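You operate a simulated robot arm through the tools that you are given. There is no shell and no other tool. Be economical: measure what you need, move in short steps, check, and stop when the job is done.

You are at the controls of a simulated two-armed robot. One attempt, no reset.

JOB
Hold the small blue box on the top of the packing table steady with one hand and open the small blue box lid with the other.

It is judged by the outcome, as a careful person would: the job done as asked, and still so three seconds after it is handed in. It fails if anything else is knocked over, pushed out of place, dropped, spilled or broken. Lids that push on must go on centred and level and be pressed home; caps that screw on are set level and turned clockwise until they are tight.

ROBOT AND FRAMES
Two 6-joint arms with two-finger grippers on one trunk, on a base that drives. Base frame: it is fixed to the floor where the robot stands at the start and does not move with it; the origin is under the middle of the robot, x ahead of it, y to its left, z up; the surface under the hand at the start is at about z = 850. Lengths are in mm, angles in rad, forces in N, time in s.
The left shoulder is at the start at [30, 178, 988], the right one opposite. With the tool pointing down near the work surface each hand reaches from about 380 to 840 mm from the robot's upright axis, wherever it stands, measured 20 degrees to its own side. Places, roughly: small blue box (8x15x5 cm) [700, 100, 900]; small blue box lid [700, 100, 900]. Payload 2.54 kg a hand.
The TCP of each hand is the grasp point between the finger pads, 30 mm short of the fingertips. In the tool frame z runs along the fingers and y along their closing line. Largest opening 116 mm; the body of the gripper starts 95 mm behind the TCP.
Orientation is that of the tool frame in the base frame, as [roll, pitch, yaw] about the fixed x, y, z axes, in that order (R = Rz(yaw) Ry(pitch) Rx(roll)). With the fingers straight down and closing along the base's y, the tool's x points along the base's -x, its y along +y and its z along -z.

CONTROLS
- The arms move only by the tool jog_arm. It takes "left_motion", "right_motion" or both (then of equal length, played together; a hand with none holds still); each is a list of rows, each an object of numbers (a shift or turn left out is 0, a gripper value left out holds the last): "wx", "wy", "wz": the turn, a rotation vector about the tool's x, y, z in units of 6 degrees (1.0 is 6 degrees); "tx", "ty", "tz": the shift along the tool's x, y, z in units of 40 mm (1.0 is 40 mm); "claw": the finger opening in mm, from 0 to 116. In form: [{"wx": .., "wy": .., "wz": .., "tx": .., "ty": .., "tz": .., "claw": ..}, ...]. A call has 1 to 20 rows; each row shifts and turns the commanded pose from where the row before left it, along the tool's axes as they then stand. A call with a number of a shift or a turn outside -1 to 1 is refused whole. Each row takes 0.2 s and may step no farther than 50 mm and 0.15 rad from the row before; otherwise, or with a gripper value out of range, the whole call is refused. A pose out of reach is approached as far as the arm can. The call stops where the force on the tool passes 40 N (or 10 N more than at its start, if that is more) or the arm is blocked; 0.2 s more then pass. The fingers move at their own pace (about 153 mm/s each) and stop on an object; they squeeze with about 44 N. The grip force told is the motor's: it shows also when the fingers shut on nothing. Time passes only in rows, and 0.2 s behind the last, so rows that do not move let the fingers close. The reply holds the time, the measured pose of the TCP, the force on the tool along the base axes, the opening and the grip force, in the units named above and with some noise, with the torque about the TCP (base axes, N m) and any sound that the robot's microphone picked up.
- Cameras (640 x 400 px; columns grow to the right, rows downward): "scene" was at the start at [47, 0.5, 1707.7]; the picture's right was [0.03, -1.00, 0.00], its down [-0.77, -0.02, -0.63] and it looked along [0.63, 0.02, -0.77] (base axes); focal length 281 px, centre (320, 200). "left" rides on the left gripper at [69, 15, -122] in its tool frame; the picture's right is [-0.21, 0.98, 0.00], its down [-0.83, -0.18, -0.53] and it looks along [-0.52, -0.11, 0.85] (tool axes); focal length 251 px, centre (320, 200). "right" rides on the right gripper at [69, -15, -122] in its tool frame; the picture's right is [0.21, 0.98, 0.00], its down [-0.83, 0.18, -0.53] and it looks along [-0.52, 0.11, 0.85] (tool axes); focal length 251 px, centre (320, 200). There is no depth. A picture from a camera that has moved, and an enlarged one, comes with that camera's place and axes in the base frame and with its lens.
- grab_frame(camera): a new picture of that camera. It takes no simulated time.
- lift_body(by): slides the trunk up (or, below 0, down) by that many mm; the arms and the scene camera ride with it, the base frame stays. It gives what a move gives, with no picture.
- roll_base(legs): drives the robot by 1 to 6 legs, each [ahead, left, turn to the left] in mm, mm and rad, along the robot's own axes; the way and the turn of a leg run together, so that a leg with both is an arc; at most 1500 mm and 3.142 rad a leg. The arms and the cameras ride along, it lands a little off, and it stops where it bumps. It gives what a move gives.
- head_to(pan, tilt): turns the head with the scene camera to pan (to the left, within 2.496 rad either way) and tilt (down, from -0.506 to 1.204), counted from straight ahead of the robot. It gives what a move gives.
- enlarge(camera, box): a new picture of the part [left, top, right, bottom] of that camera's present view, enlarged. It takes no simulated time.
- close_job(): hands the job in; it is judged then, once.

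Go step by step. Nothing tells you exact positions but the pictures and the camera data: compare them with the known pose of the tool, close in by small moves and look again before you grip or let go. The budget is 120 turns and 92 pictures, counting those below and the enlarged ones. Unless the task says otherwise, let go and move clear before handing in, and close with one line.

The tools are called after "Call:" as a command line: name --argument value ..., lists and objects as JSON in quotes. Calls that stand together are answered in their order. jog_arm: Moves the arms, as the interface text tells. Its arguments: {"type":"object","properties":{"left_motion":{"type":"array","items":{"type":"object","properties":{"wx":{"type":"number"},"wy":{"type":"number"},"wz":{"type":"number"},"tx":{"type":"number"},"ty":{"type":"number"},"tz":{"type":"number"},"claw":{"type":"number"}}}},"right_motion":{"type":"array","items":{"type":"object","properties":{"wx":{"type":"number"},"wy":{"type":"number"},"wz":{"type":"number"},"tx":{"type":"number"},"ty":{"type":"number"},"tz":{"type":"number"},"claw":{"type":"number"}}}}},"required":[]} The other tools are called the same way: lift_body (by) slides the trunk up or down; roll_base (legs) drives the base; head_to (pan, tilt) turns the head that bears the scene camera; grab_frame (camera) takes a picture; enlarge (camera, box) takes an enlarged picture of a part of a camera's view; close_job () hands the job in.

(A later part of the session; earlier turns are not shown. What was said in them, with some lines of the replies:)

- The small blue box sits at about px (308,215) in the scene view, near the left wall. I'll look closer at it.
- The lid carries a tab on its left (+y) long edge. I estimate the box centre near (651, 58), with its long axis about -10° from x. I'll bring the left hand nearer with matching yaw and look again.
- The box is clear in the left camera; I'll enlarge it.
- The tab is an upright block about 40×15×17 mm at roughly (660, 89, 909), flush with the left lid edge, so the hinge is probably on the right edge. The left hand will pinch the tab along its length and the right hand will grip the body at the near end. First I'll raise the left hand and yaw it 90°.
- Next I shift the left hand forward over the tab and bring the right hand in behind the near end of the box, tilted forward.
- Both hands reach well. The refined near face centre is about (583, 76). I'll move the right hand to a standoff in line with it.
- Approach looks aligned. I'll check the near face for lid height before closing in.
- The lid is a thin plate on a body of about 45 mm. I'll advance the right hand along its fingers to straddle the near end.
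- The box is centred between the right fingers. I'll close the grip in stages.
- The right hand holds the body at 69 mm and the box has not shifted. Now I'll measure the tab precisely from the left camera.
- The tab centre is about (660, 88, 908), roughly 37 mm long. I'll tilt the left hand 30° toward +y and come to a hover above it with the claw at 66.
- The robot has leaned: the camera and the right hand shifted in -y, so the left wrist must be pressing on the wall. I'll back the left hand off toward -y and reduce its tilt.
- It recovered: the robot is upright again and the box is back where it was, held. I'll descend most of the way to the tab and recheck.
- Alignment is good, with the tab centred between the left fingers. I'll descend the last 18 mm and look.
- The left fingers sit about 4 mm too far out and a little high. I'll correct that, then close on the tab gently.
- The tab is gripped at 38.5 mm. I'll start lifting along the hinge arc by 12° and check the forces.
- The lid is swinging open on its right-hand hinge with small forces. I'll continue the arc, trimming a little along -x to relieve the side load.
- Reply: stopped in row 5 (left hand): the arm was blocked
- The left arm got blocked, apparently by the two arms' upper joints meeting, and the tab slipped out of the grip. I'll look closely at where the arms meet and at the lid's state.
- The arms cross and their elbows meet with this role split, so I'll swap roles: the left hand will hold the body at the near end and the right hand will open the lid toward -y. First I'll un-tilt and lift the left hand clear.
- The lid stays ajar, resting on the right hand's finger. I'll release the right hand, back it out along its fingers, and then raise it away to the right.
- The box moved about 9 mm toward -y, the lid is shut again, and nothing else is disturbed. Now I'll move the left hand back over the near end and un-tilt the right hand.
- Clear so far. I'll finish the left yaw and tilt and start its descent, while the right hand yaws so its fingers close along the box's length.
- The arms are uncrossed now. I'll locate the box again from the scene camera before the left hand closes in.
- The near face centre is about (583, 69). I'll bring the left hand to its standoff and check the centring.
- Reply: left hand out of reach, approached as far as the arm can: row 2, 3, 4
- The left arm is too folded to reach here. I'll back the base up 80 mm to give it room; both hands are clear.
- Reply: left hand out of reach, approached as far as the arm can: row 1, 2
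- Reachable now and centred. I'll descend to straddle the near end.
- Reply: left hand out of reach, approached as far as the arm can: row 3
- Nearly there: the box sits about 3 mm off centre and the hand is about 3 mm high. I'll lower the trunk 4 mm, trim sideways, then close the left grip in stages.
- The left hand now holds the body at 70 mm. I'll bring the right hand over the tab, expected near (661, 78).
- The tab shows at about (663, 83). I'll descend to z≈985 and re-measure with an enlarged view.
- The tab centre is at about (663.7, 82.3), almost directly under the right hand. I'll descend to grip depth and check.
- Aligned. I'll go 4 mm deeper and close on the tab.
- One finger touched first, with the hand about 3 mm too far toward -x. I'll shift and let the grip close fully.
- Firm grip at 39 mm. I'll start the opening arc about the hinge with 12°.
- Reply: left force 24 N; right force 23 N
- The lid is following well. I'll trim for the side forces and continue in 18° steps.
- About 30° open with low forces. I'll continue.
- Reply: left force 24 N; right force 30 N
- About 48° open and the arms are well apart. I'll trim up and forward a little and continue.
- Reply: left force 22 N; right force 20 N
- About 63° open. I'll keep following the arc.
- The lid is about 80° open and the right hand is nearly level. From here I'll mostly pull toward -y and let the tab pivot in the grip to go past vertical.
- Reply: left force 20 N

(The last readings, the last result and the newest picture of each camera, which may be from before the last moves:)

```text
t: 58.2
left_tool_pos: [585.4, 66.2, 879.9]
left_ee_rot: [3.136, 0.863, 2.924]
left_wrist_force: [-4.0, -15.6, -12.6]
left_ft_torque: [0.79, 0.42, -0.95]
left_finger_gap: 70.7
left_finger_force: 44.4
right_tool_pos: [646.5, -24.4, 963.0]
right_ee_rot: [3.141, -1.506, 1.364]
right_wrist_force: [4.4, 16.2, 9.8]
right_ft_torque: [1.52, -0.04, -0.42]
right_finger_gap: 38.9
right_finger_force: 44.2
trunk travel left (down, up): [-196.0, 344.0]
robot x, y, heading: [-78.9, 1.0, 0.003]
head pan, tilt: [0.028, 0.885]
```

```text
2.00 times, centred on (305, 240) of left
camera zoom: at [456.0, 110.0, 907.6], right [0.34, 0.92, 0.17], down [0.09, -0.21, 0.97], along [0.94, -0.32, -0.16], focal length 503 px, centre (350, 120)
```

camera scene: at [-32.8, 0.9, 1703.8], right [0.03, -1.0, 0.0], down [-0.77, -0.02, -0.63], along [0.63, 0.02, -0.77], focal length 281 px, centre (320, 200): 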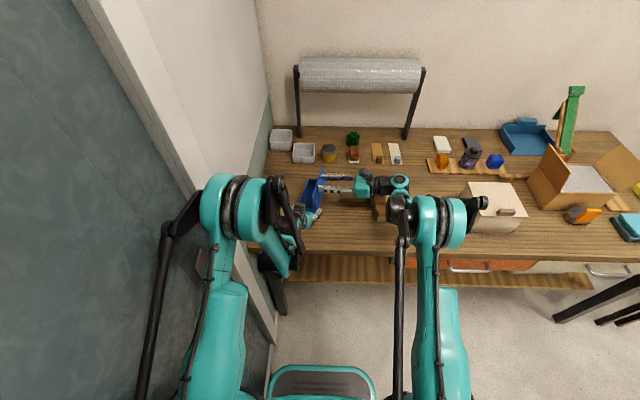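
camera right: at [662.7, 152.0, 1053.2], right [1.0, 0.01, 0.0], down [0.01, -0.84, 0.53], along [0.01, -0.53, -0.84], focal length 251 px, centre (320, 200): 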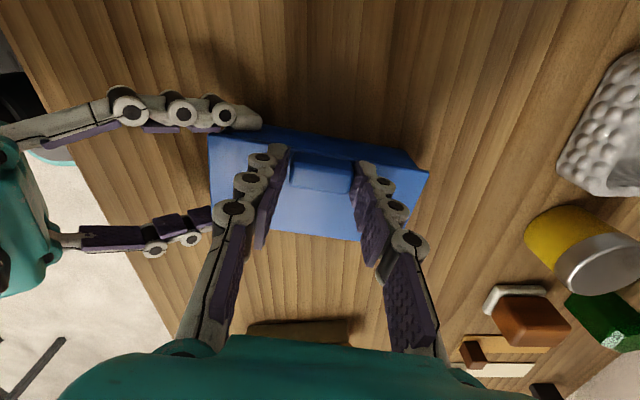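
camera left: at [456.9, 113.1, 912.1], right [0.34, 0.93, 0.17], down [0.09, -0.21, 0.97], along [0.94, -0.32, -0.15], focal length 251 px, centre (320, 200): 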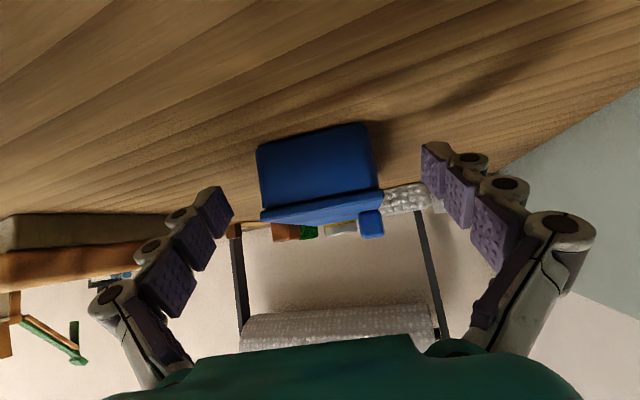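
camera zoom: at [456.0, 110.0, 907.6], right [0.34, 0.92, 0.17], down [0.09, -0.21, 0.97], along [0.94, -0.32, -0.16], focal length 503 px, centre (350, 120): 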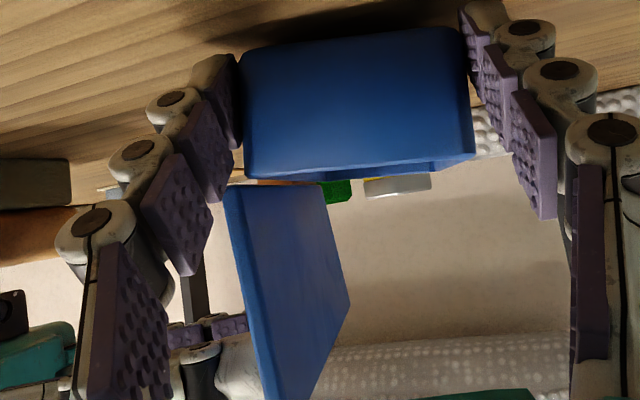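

The box rolled slightly in the left grip because the tab is locked in the right hand's pads. I'll back off to level the box and then ease the right grip so the tab can pivot.

Call:
jog_arm --right_motion '[{"tx": 0.08, "tz": 0.156, "wy": -0.2}, {"tx": 0.06, "tz": 0.156, "wy": -0.1}, {"tx": 0.06, "tz": 0.1}, {}]'

Call:
enlarge --camera "left" --box '[180, 140, 430, 340]'

```text
t: 59.2
left_tool_pos: [587.0, 66.9, 881.3]
left_ee_rot: [3.138, 0.865, 2.93]
left_wrist_force: [-9.0, 20.7, 0.2]
left_ft_torque: [-0.51, -0.53, 0.93]
left_finger_gap: 69.3
left_finger_force: 44.2
right_tool_pos: [649.9, -9.9, 966.6]
right_ee_rot: [3.132, -1.469, 1.37]
right_wrist_force: [8.9, -20.2, -2.1]
right_ft_torque: [-1.31, -0.22, -0.26]
right_finger_gap: 38.8
right_finger_force: 44.1
trunk travel left (down, up): [-196.0, 344.0]
robot x, y, heading: [-82.8, -3.0, 0.002]
head pan, tilt: [0.028, 0.885]
```

```text
2.00 times, centred on (305, 240) of left
camera zoom: at [456.8, 110.8, 908.2], right [0.34, 0.93, 0.17], down [0.09, -0.21, 0.97], along [0.94, -0.32, -0.15], focal length 503 px, centre (350, 120)
```

zoom: 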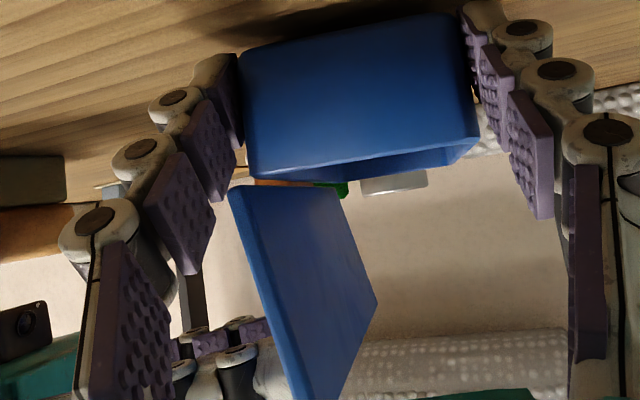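

Call:
jog_arm --right_motion '[{"claw": 38.6}, {}, {}]'

Call:
enlarge --camera "left" --box '[180, 140, 430, 340]'

```text
t: 60.0
left_tool_pos: [585.6, 66.1, 881.2]
left_ee_rot: [3.137, 0.865, 2.928]
left_wrist_force: [-4.9, -0.4, -2.6]
left_ft_torque: [-0.01, -0.23, -0.3]
left_finger_gap: 69.1
left_finger_force: 43.9
right_tool_pos: [648.3, -7.9, 967.4]
right_ee_rot: [-3.141, -1.472, 1.365]
right_wrist_force: [5.4, -0.1, 1.5]
right_ft_torque: [0.06, -0.11, -0.15]
right_finger_gap: 42.3
right_finger_force: 2.3
trunk travel left (down, up): [-196.0, 344.0]
robot x, y, heading: [-82.1, 3.7, 0.003]
head pan, tilt: [0.028, 0.885]
```

```text
2.00 times, centred on (305, 240) of left
camera zoom: at [456.9, 110.1, 908.0], right [0.34, 0.93, 0.17], down [0.09, -0.21, 0.97], along [0.94, -0.32, -0.15], focal length 503 px, centre (350, 120)
```

zoom: 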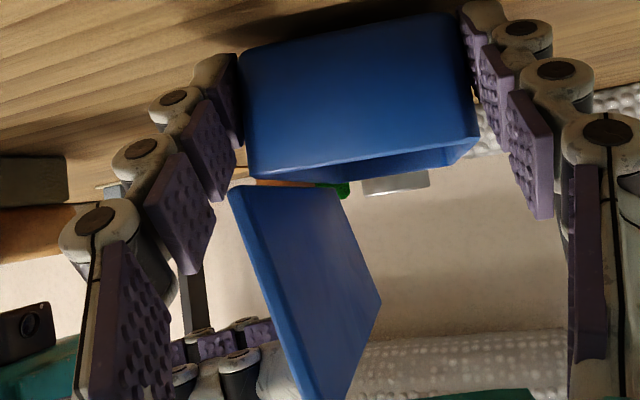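

The forces have vanished and the lid stays at about 78°. I'll pull gently toward -y with the light grip so the tab pivots.

Call:
jog_arm --right_motion '[{"claw": 37}, {"tx": -0.02, "tz": -0.13}, {"tx": -0.02, "tz": -0.13}, {}]'

Call:
enlarge --camera "left" --box '[180, 140, 430, 340]'

```text
t: 61.0
left_tool_pos: [586.9, 66.2, 881.3]
left_ee_rot: [3.139, 0.865, 2.928]
left_wrist_force: [-7.5, -0.8, -0.9]
left_ft_torque: [-0.1, -0.44, -0.44]
left_finger_gap: 69.5
left_finger_force: 44.4
right_tool_pos: [648.1, -18.2, 967.9]
right_ee_rot: [3.141, -1.471, 1.364]
right_wrist_force: [7.1, -0.2, -0.3]
right_ft_torque: [0.06, -0.07, -0.13]
right_finger_gap: 41.3
right_finger_force: 2.9
trunk travel left (down, up): [-196.0, 344.0]
robot x, y, heading: [-80.4, -0.5, 0.002]
head pan, tilt: [0.028, 0.885]
```

```text
2.00 times, centred on (305, 240) of left
camera zoom: at [456.9, 110.3, 908.0], right [0.34, 0.93, 0.17], down [0.09, -0.21, 0.97], along [0.94, -0.32, -0.15], focal length 503 px, centre (350, 120)
```

zoom: 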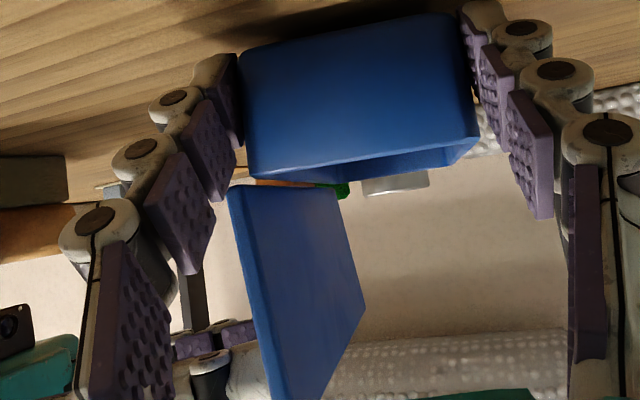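

The lid followed with almost no force and the box stayed still. I'll continue the pull, centring the fingers slightly.

Call:
jog_arm --right_motion '[{"ty": 0.03, "claw": 35}, {"tx": -0.03, "tz": -0.13}, {"tx": -0.04, "tz": -0.13}, {"tx": -0.05, "tz": -0.13}, {}]'

Call:
enlarge --camera "left" --box '[180, 140, 430, 340]'

```text
t: 62.2
left_tool_pos: [586.5, 66.5, 880.8]
left_ee_rot: [3.137, 0.867, 2.927]
left_wrist_force: [-4.1, -18.0, -3.4]
left_ft_torque: [0.53, 0.5, -1.44]
left_finger_gap: 69.5
left_finger_force: 44.5
right_tool_pos: [644.2, -33.2, 964.2]
right_ee_rot: [-3.138, -1.471, 1.365]
right_wrist_force: [3.1, 18.2, 1.3]
right_ft_torque: [1.25, -0.59, 0.01]
right_finger_gap: 39.0
right_finger_force: 44.0
trunk travel left (down, up): [-196.0, 344.0]
robot x, y, heading: [-83.9, -0.0, 0.001]
head pan, tilt: [0.028, 0.885]
```

```text
2.00 times, centred on (305, 240) of left
camera zoom: at [457.0, 110.0, 907.9], right [0.34, 0.93, 0.17], down [0.09, -0.21, 0.97], along [0.94, -0.32, -0.15], focal length 503 px, centre (350, 120)
```

zoom: 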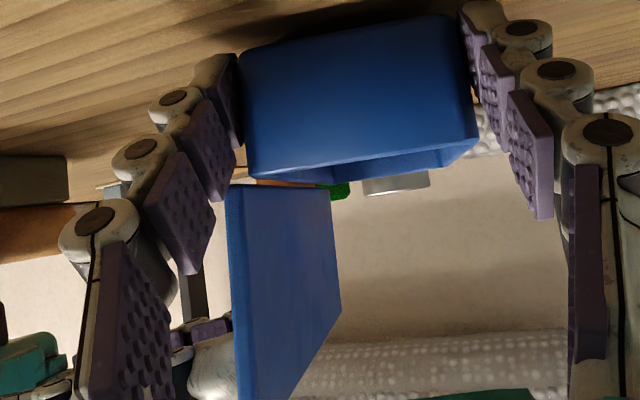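

The lid is at about vertical, but both fingers have locked again. I'll ease the grip and pull further.

Call:
jog_arm --right_motion '[{"claw": 39}, {}, {"tx": -0.05, "tz": -0.13, "claw": 37.5}, {"tx": -0.07, "tz": -0.13}, {}]'

Call:
enlarge --camera "left" --box '[180, 140, 430, 340]'

```text
t: 63.4
left_tool_pos: [587.3, 66.3, 882.1]
left_ee_rot: [3.139, 0.865, 2.929]
left_wrist_force: [4.7, -1.8, -1.2]
left_ft_torque: [0.16, 0.51, 0.35]
left_finger_gap: 69.4
left_finger_force: 44.1
right_tool_pos: [643.4, -44.9, 959.5]
right_ee_rot: [3.14, -1.468, 1.365]
right_wrist_force: [-4.6, 1.9, -0.7]
right_ft_torque: [0.03, 0.0, 0.15]
right_finger_gap: 41.3
right_finger_force: 3.0
trunk travel left (down, up): [-196.0, 344.0]
robot x, y, heading: [-80.2, -2.9, 0.003]
head pan, tilt: [0.028, 0.885]
```

```text
2.00 times, centred on (305, 240) of left
camera zoom: at [456.9, 110.3, 908.0], right [0.34, 0.93, 0.17], down [0.09, -0.21, 0.97], along [0.94, -0.32, -0.15], focal length 503 px, centre (350, 120)
```

zoom: 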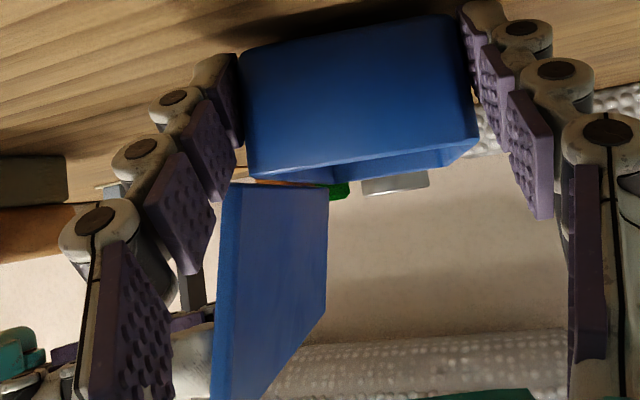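

The lid is past vertical, roughly 98°, with nearly no force. I'll ease it a bit further over.

Call:
jog_arm --right_motion '[{"tx": -0.08, "tz": -0.13}, {"tx": -0.09, "tz": -0.12}, {}]'

Call:
enlarge --camera "left" --box '[180, 140, 430, 340]'

```text
t: 64.2
left_tool_pos: [586.5, 67.5, 881.2]
left_ee_rot: [3.138, 0.864, 2.93]
left_wrist_force: [5.3, -3.2, -2.8]
left_ft_torque: [0.4, 0.54, 0.32]
left_finger_gap: 69.6
left_finger_force: 44.1
right_tool_pos: [641.8, -55.3, 954.5]
right_ee_rot: [3.141, -1.47, 1.366]
right_wrist_force: [-4.4, 3.0, 1.2]
right_ft_torque: [-0.01, 0.03, 0.13]
right_finger_gap: 40.8
right_finger_force: 3.0
trunk travel left (down, up): [-196.0, 344.0]
robot x, y, heading: [-81.3, 1.4, -0.002]
head pan, tilt: [0.028, 0.885]
```

```text
2.00 times, centred on (305, 240) of left
camera zoom: at [456.9, 110.3, 908.0], right [0.34, 0.93, 0.17], down [0.09, -0.21, 0.97], along [0.94, -0.32, -0.15], focal length 503 px, centre (350, 120)
```

zoom: 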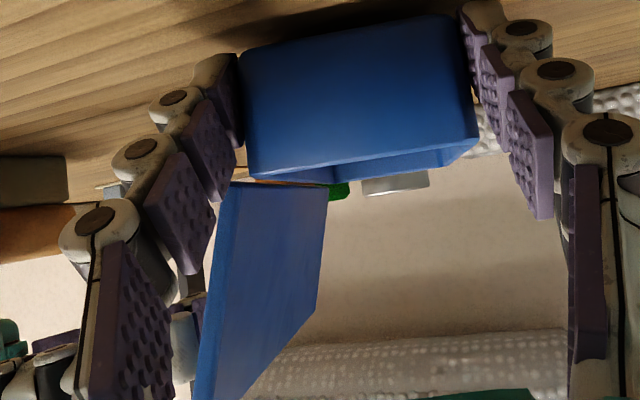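

About 103° and still light. I'll open the right fingers and see how the lid rests.

Call:
jog_arm --right_motion '[{"claw": 60}, {}, {}, {}]'

Call:
enlarge --camera "left" --box '[180, 140, 430, 340]'

```text
t: 65.2
left_tool_pos: [586.6, 66.6, 880.7]
left_ee_rot: [3.137, 0.866, 2.929]
left_wrist_force: [0.5, -0.4, -1.4]
left_ft_torque: [0.03, 0.11, 0.0]
left_finger_gap: 69.4
left_finger_force: 44.2
right_tool_pos: [640.5, -54.9, 955.0]
right_ee_rot: [-3.141, -1.468, 1.365]
right_wrist_force: [0.4, -0.1, 0.7]
right_ft_torque: [0.02, -0.01, 0.03]
right_finger_gap: 60.2
right_finger_force: 0.1
trunk travel left (down, up): [-196.0, 344.0]
robot x, y, heading: [-78.6, 0.1, 0.002]
head pan, tilt: [0.028, 0.885]
```

```text
2.00 times, centred on (305, 240) of left
camera zoom: at [456.9, 110.2, 908.0], right [0.34, 0.93, 0.17], down [0.09, -0.21, 0.97], along [0.94, -0.32, -0.15], focal length 503 px, centre (350, 120)
```

zoom: 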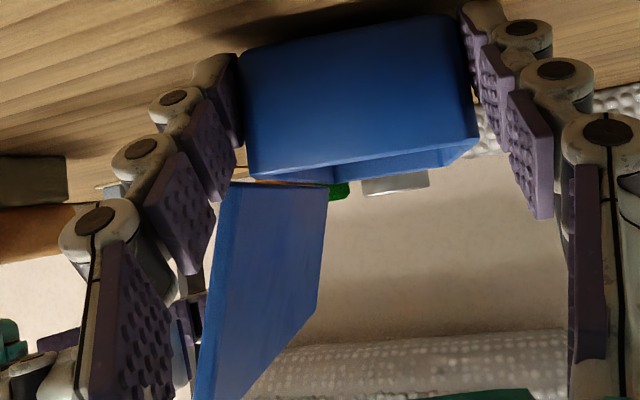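

The lid stays open by itself. I'll back the right hand straight out, then raise it clear.

Call:
jog_arm --right_motion '[{"tz": -0.5}, {"tz": -0.6}, {"tx": 0.7, "tz": -0.3}, {"tx": 0.8, "tz": -0.3}, {"tx": 0.8, "tz": -0.4}, {"tx": 0.8, "tz": -0.4}, {}]'

Call:
enlarge --camera "scene" --box '[250, 120, 450, 250]'

Call:
enlarge --camera "left" --box '[180, 100, 480, 340]'

```text
t: 66.8
left_tool_pos: [586.8, 67.6, 880.5]
left_ee_rot: [3.139, 0.866, 2.928]
left_wrist_force: [0.1, -1.1, -1.0]
left_ft_torque: [0.04, 0.12, 0.01]
left_finger_gap: 69.4
left_finger_force: 44.0
right_tool_pos: [622.0, -141.2, 1087.8]
right_ee_rot: [-3.138, -1.47, 1.362]
right_wrist_force: [0.2, 0.4, 0.2]
right_ft_torque: [0.01, 0.01, 0.03]
right_finger_gap: 60.0
right_finger_force: 0.0
trunk travel left (down, up): [-196.0, 344.0]
robot x, y, heading: [-79.8, -1.0, 0.0]
head pan, tilt: [0.028, 0.885]
```

```text
3.08 times, centred on (350, 185) of scene
camera zoom: at [-31.8, 0.5, 1703.7], right [0.03, -1.0, 0.0], down [-0.77, -0.02, -0.63], along [0.63, 0.02, -0.77], focal length 866 px, centre (228, 246)
```

zoom: 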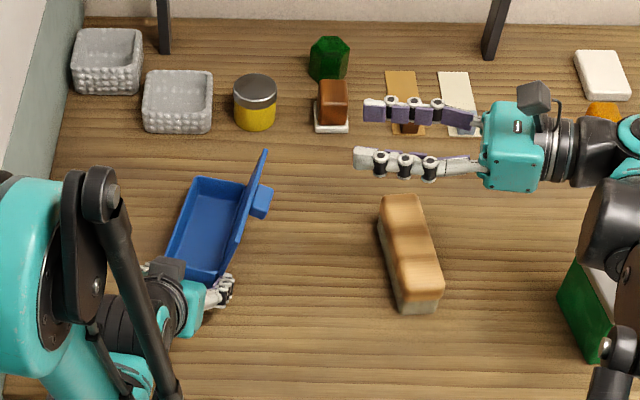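

```text
1.67 times, centred on (330, 220) of left
camera zoom: at [457.2, 110.3, 907.8], right [0.34, 0.93, 0.17], down [0.09, -0.21, 0.97], along [0.94, -0.32, -0.15], focal length 419 px, centre (303, 167)
```

zoom: 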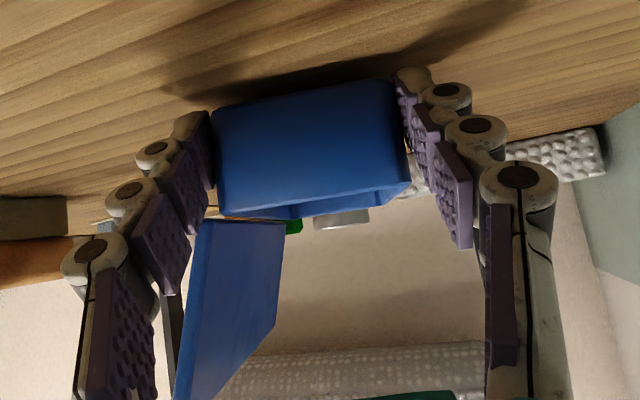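

The box stands open and everything else is in place. I'll release the left hand gently and check that the box settles with the lid open.

Call:
jog_arm --left_motion '[{"claw": 69}, {"claw": 70}, {"claw": 71}, {"claw": 73}, {"claw": 76}, {"claw": 82}, {"claw": 100}, {"claw": 116}, {}, {}]'

Call:
enlarge --camera "left" --box '[180, 100, 480, 340]'

```text
t: 69.0
left_tool_pos: [586.9, 67.2, 881.2]
left_ee_rot: [3.138, 0.866, 2.929]
left_wrist_force: [0.0, -0.1, -0.6]
left_ft_torque: [0.03, 0.03, 0.0]
left_finger_gap: 115.5
left_finger_force: 0.0
right_tool_pos: [621.3, -141.4, 1087.4]
right_ee_rot: [-3.141, -1.469, 1.367]
right_wrist_force: [0.0, 0.0, 0.4]
right_ft_torque: [-0.02, -0.01, -0.04]
right_finger_gap: 60.1
right_finger_force: 0.1
trunk travel left (down, up): [-196.0, 344.0]
robot x, y, heading: [-78.5, -0.9, 0.004]
head pan, tilt: [0.028, 0.885]
```

```text
1.67 times, centred on (330, 220) of left
camera zoom: at [456.8, 110.3, 908.1], right [0.34, 0.93, 0.17], down [0.09, -0.21, 0.97], along [0.94, -0.32, -0.15], focal length 419 px, centre (303, 167)
```

zoom: 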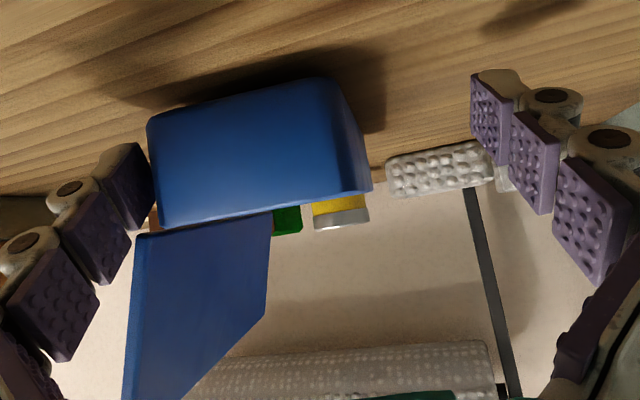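

The box shifted toward -y and may be leaning on the left hand's right finger. I'll check from the scene camera.

Call:
enlarge --camera "scene" --box '[280, 155, 360, 225]'

```text
5.71 times, centred on (320, 190) of scene
camera zoom: at [-32.5, 0.5, 1703.7], right [0.03, -1.0, 0.0], down [-0.77, -0.02, -0.63], along [0.63, 0.02, -0.77], focal length 1608 px, centre (320, 257)
```

zoom: 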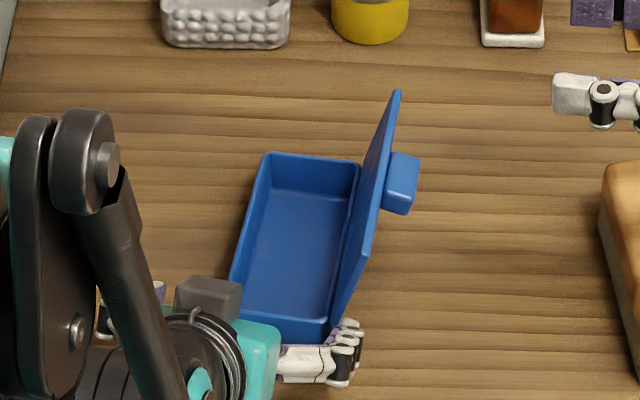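

The box is flat and upright with the lid open; it merely slid with the finger. I'll shift the left hand sideways to free that finger, then back out along the fingers.

Call:
jog_arm --left_motion '[{"ty": -0.2}, {"ty": -0.25}, {}]'

Call:
grab_frame --camera "left"

```text
t: 69.8
left_tool_pos: [582.7, 50.4, 881.7]
left_ee_rot: [3.139, 0.865, 2.928]
left_wrist_force: [-0.1, -0.3, -0.6]
left_ft_torque: [0.01, 0.01, 0.01]
left_finger_gap: 115.6
left_finger_force: 0.0
right_tool_pos: [621.3, -140.4, 1088.6]
right_ee_rot: [3.14, -1.468, 1.367]
right_wrist_force: [-0.4, -0.3, 1.6]
right_ft_torque: [0.02, 0.01, -0.02]
right_finger_gap: 59.7
right_finger_force: 0.0
trunk travel left (down, up): [-196.0, 344.0]
robot x, y, heading: [-82.9, -1.8, -0.001]
head pan, tilt: [0.028, 0.885]
```

```text
8 pictures are left
camera left: at [453.1, 92.4, 908.5], right [0.34, 0.93, 0.17], down [0.09, -0.21, 0.97], along [0.94, -0.32, -0.15], focal length 251 px, centre (320, 200)
```

left: 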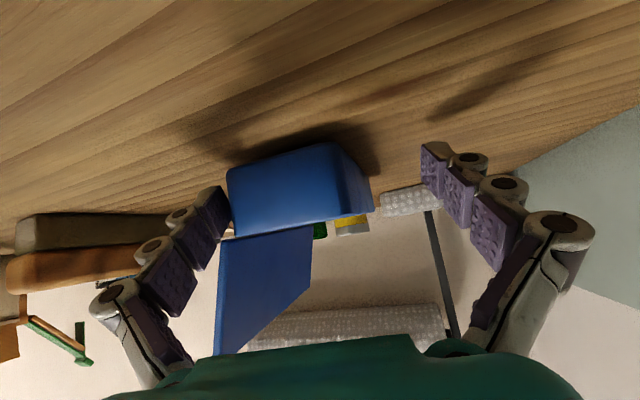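

The box seems to have moved along with the hand again. I'll look from the scene camera before doing anything more.

Call:
enlarge --camera "scene" --box '[280, 155, 360, 225]'

```text
5.71 times, centred on (320, 190) of scene
camera zoom: at [-32.5, 0.7, 1703.7], right [0.03, -1.0, 0.0], down [-0.77, -0.02, -0.63], along [0.63, 0.02, -0.77], focal length 1608 px, centre (320, 257)
```

zoom: 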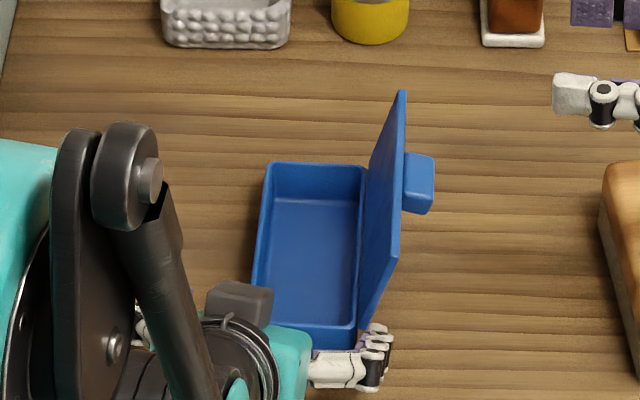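

The box is upright and the lid is open, but its near end was dragged sideways by the finger. Sliding the fingers straight back along their own axis is the least disturbing way out, so I'll do that slowly.

Call:
jog_arm --left_motion '[{"tz": -0.15}, {"tz": -0.15}, {"tz": -0.2}, {"tz": -0.2}, {}]'

Call:
grab_frame --camera "left"

```text
t: 71.0
left_tool_pos: [566.0, 53.6, 903.1]
left_ee_rot: [3.138, 0.862, 2.927]
left_wrist_force: [-0.9, -0.6, -0.6]
left_ft_torque: [0.05, -0.01, 0.01]
left_finger_gap: 115.6
left_finger_force: 0.1
left hand out of reach, approached as far as the arm can: row 3
right_tool_pos: [622.7, -140.8, 1086.9]
right_ee_rot: [-3.141, -1.469, 1.364]
right_wrist_force: [-0.5, 0.3, -0.5]
right_ft_torque: [0.02, -0.02, 0.01]
right_finger_gap: 59.8
right_finger_force: 0.1
trunk travel left (down, up): [-196.0, 344.0]
robot x, y, heading: [-85.6, 2.1, -0.001]
head pan, tilt: [0.028, 0.885]
```

```text
6 pictures are left
camera left: at [436.2, 96.4, 929.8], right [0.34, 0.93, 0.17], down [0.09, -0.21, 0.97], along [0.94, -0.32, -0.15], focal length 251 px, centre (320, 200)
```

left: 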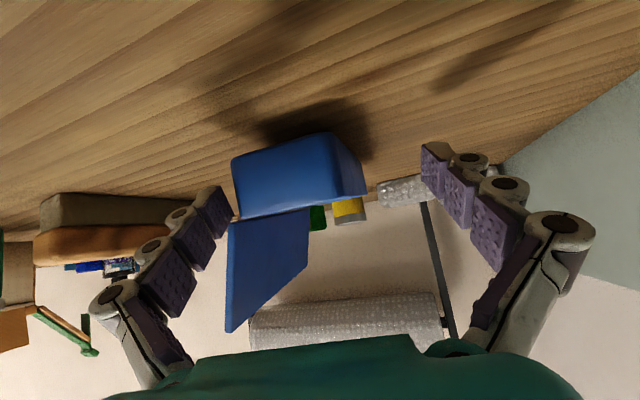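

The box still seems to be moving with the hand. I'll look from the scene camera again.

Call:
enlarge --camera "scene" --box '[280, 155, 360, 225]'

```text
5.71 times, centred on (320, 190) of scene
camera zoom: at [-32.4, 0.4, 1703.7], right [0.03, -1.0, 0.0], down [-0.77, -0.02, -0.63], along [0.63, 0.02, -0.77], focal length 1608 px, centre (320, 257)
```

zoom: 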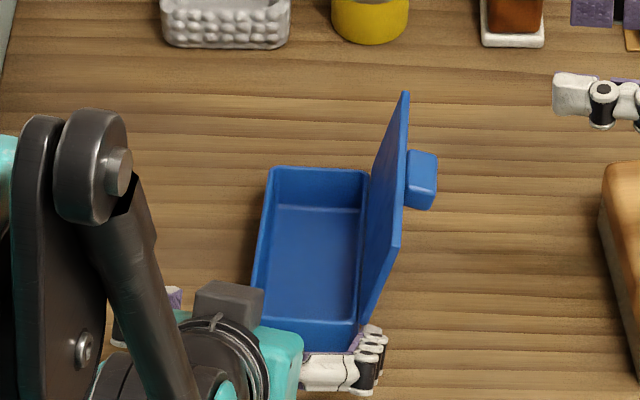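

The near end is being lifted by the left hand's right finger, so something is caught there. I'll zoom in on the contact.

Call:
enlarge --camera "left" --box '[170, 120, 300, 250]'

```text
3.08 times, centred on (235, 185) of left
camera zoom: at [436.2, 96.4, 929.8], right [0.34, 0.93, 0.17], down [0.09, -0.21, 0.97], along [0.94, -0.32, -0.15], focal length 774 px, centre (582, 246)
```

zoom: 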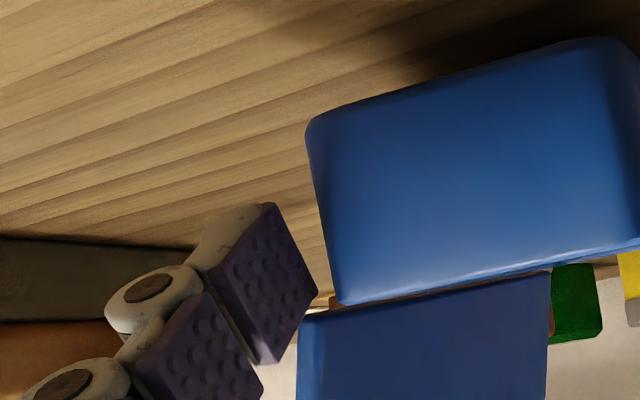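

The lid's lip at the hinge corner is resting on top of the finger, so the near end rides on it. I'll lower the trunk so the box sits back on the table and the finger drops below the lip.

Call:
lift_body --by -20

Call:
lift_body --by -4

```text
t: 71.7
left_tool_pos: [565.4, 52.6, 882.1]
left_ee_rot: [3.138, 0.864, 2.928]
left_wrist_force: [-0.3, -0.4, 0.5]
left_ft_torque: [-0.01, 0.01, 0.0]
left_finger_gap: 116.2
left_finger_force: 0.0
right_tool_pos: [621.3, -140.7, 1068.4]
right_ee_rot: [3.137, -1.473, 1.37]
right_wrist_force: [0.2, -0.1, 0.3]
right_ft_torque: [-0.05, -0.01, -0.01]
right_finger_gap: 60.2
right_finger_force: 0.1
trunk travel left (down, up): [-176.0, 364.0]
robot x, y, heading: [-81.0, -0.4, 0.006]
head pan, tilt: [0.028, 0.885]
```

```text
t: 72.2
left_tool_pos: [565.4, 52.7, 878.3]
left_ee_rot: [3.139, 0.863, 2.93]
left_wrist_force: [-0.1, -0.2, 0.4]
left_ft_torque: [0.02, -0.01, 0.01]
left_finger_gap: 116.0
left_finger_force: 0.0
right_tool_pos: [621.1, -142.0, 1064.4]
right_ee_rot: [3.138, -1.47, 1.369]
right_wrist_force: [-0.1, 0.7, 0.9]
right_ft_torque: [0.0, -0.01, -0.01]
right_finger_gap: 59.8
right_finger_force: 0.0
trunk travel left (down, up): [-172.0, 368.0]
robot x, y, heading: [-77.4, 2.3, -0.0]
head pan, tilt: [0.028, 0.885]
```

The load has gone off the finger. Now I'll back the base straight away by 60 mm and look.

Call:
roll_base --legs '[[-60, 0, 0]]'

Call:
grab_frame --camera "left"

```text
t: 73.2
left_tool_pos: [504.6, 52.1, 879.8]
left_ee_rot: [3.137, 0.864, 2.931]
left_wrist_force: [-0.7, 0.5, 0.3]
left_ft_torque: [0.01, -0.04, 0.02]
left_finger_gap: 115.8
left_finger_force: 0.1
right_tool_pos: [561.0, -139.7, 1065.4]
right_ee_rot: [3.126, -1.471, 1.382]
right_wrist_force: [-0.4, -0.4, 0.4]
right_ft_torque: [-0.04, 0.0, -0.04]
right_finger_gap: 60.1
right_finger_force: 0.0
trunk travel left (down, up): [-172.0, 368.0]
robot x, y, heading: [-136.7, -2.0, 0.002]
head pan, tilt: [0.028, 0.885]
```

```text
3 pictures are left
camera left: at [375.4, 96.3, 906.7], right [0.34, 0.93, 0.17], down [0.09, -0.21, 0.97], along [0.94, -0.32, -0.15], focal length 251 px, centre (320, 200)
```

left: 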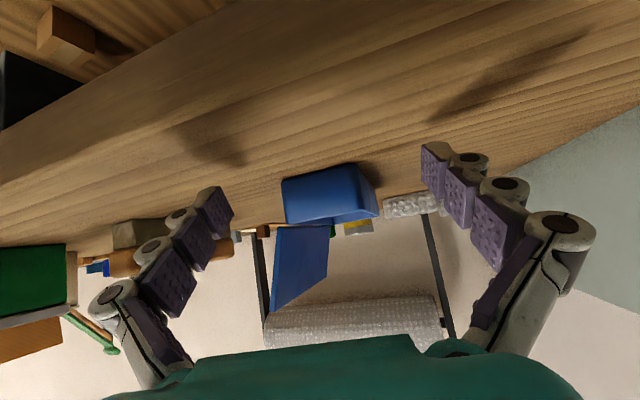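

The fingers are free and the box sits on the table with the lid open. I'll raise both hands clear and verify with the scene camera.

Call:
lift_body --by 80

Call:
jog_arm --left_motion '[{}, {}, {}, {}, {}, {}, {}, {}, {}, {}]'

Call:
grab_frame --camera "scene"

Call:
enlarge --camera "scene" --box '[260, 120, 420, 240]'

```text
t: 74.3
left_tool_pos: [506.4, 52.8, 958.7]
left_ee_rot: [3.136, 0.863, 2.928]
left_wrist_force: [1.0, 0.0, -0.8]
left_ft_torque: [0.02, -0.01, 0.01]
left_finger_gap: 116.0
left_finger_force: 0.0
right_tool_pos: [563.4, -141.5, 1143.5]
right_ee_rot: [3.142, -1.468, 1.364]
right_wrist_force: [-0.7, 0.1, 0.2]
right_ft_torque: [-0.01, -0.02, 0.03]
right_finger_gap: 59.9
right_finger_force: 0.0
trunk travel left (down, up): [-252.0, 288.0]
robot x, y, heading: [-136.9, 0.7, 0.002]
head pan, tilt: [0.028, 0.885]
```

```text
t: 76.5
left_tool_pos: [507.4, 52.3, 957.8]
left_ee_rot: [3.138, 0.863, 2.929]
left_wrist_force: [-0.4, -0.1, 0.9]
left_ft_torque: [-0.02, -0.02, -0.02]
left_finger_gap: 115.9
left_finger_force: 0.1
right_tool_pos: [562.0, -141.0, 1144.8]
right_ee_rot: [3.139, -1.472, 1.367]
right_wrist_force: [0.1, 0.0, 1.0]
right_ft_torque: [0.02, 0.02, 0.0]
right_finger_gap: 60.1
right_finger_force: 0.0
trunk travel left (down, up): [-252.0, 288.0]
robot x, y, heading: [-139.8, 1.8, 0.002]
head pan, tilt: [0.028, 0.885]
```

```text
2 pictures are left
camera scene: at [-91.9, 0.5, 1759.7], right [0.03, -1.0, 0.0], down [-0.77, -0.02, -0.63], along [0.63, 0.02, -0.77], focal length 281 px, centre (320, 200)
```

scene: 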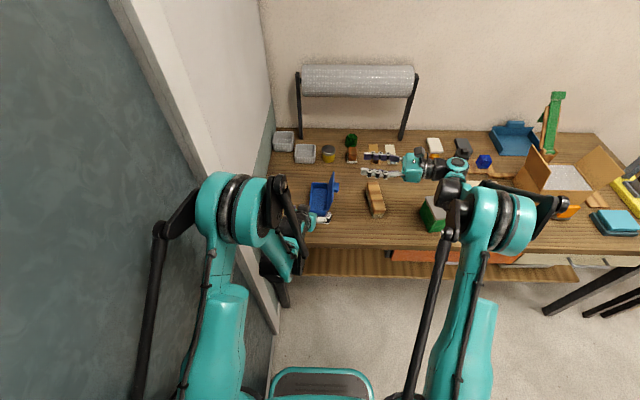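

```text
3.33 times, centred on (340, 180) of scene
camera zoom: at [-91.9, 0.5, 1759.7], right [0.03, -1.0, 0.0], down [-0.77, -0.02, -0.63], along [0.63, 0.02, -0.77], focal length 938 px, centre (253, 267)
```

zoom: 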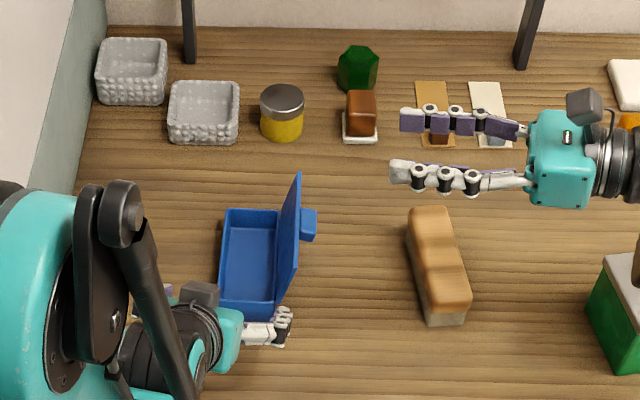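

The box stands upright on the table with its lid open past vertical. Both hands are clear and nothing else has been disturbed, so I'm handing in.

Call:
close_job

```text
The job is handed in.
```

The lid of the small blue box is open past vertical and stays up on its own: the left hand held the box while the right hand opened it. The box slid several centimetres toward the robot's right, and its near end was briefly lifted when its hinge side caught on a left finger as I let go. It's back upright on the table, both hands are clear and nothing else was moved.
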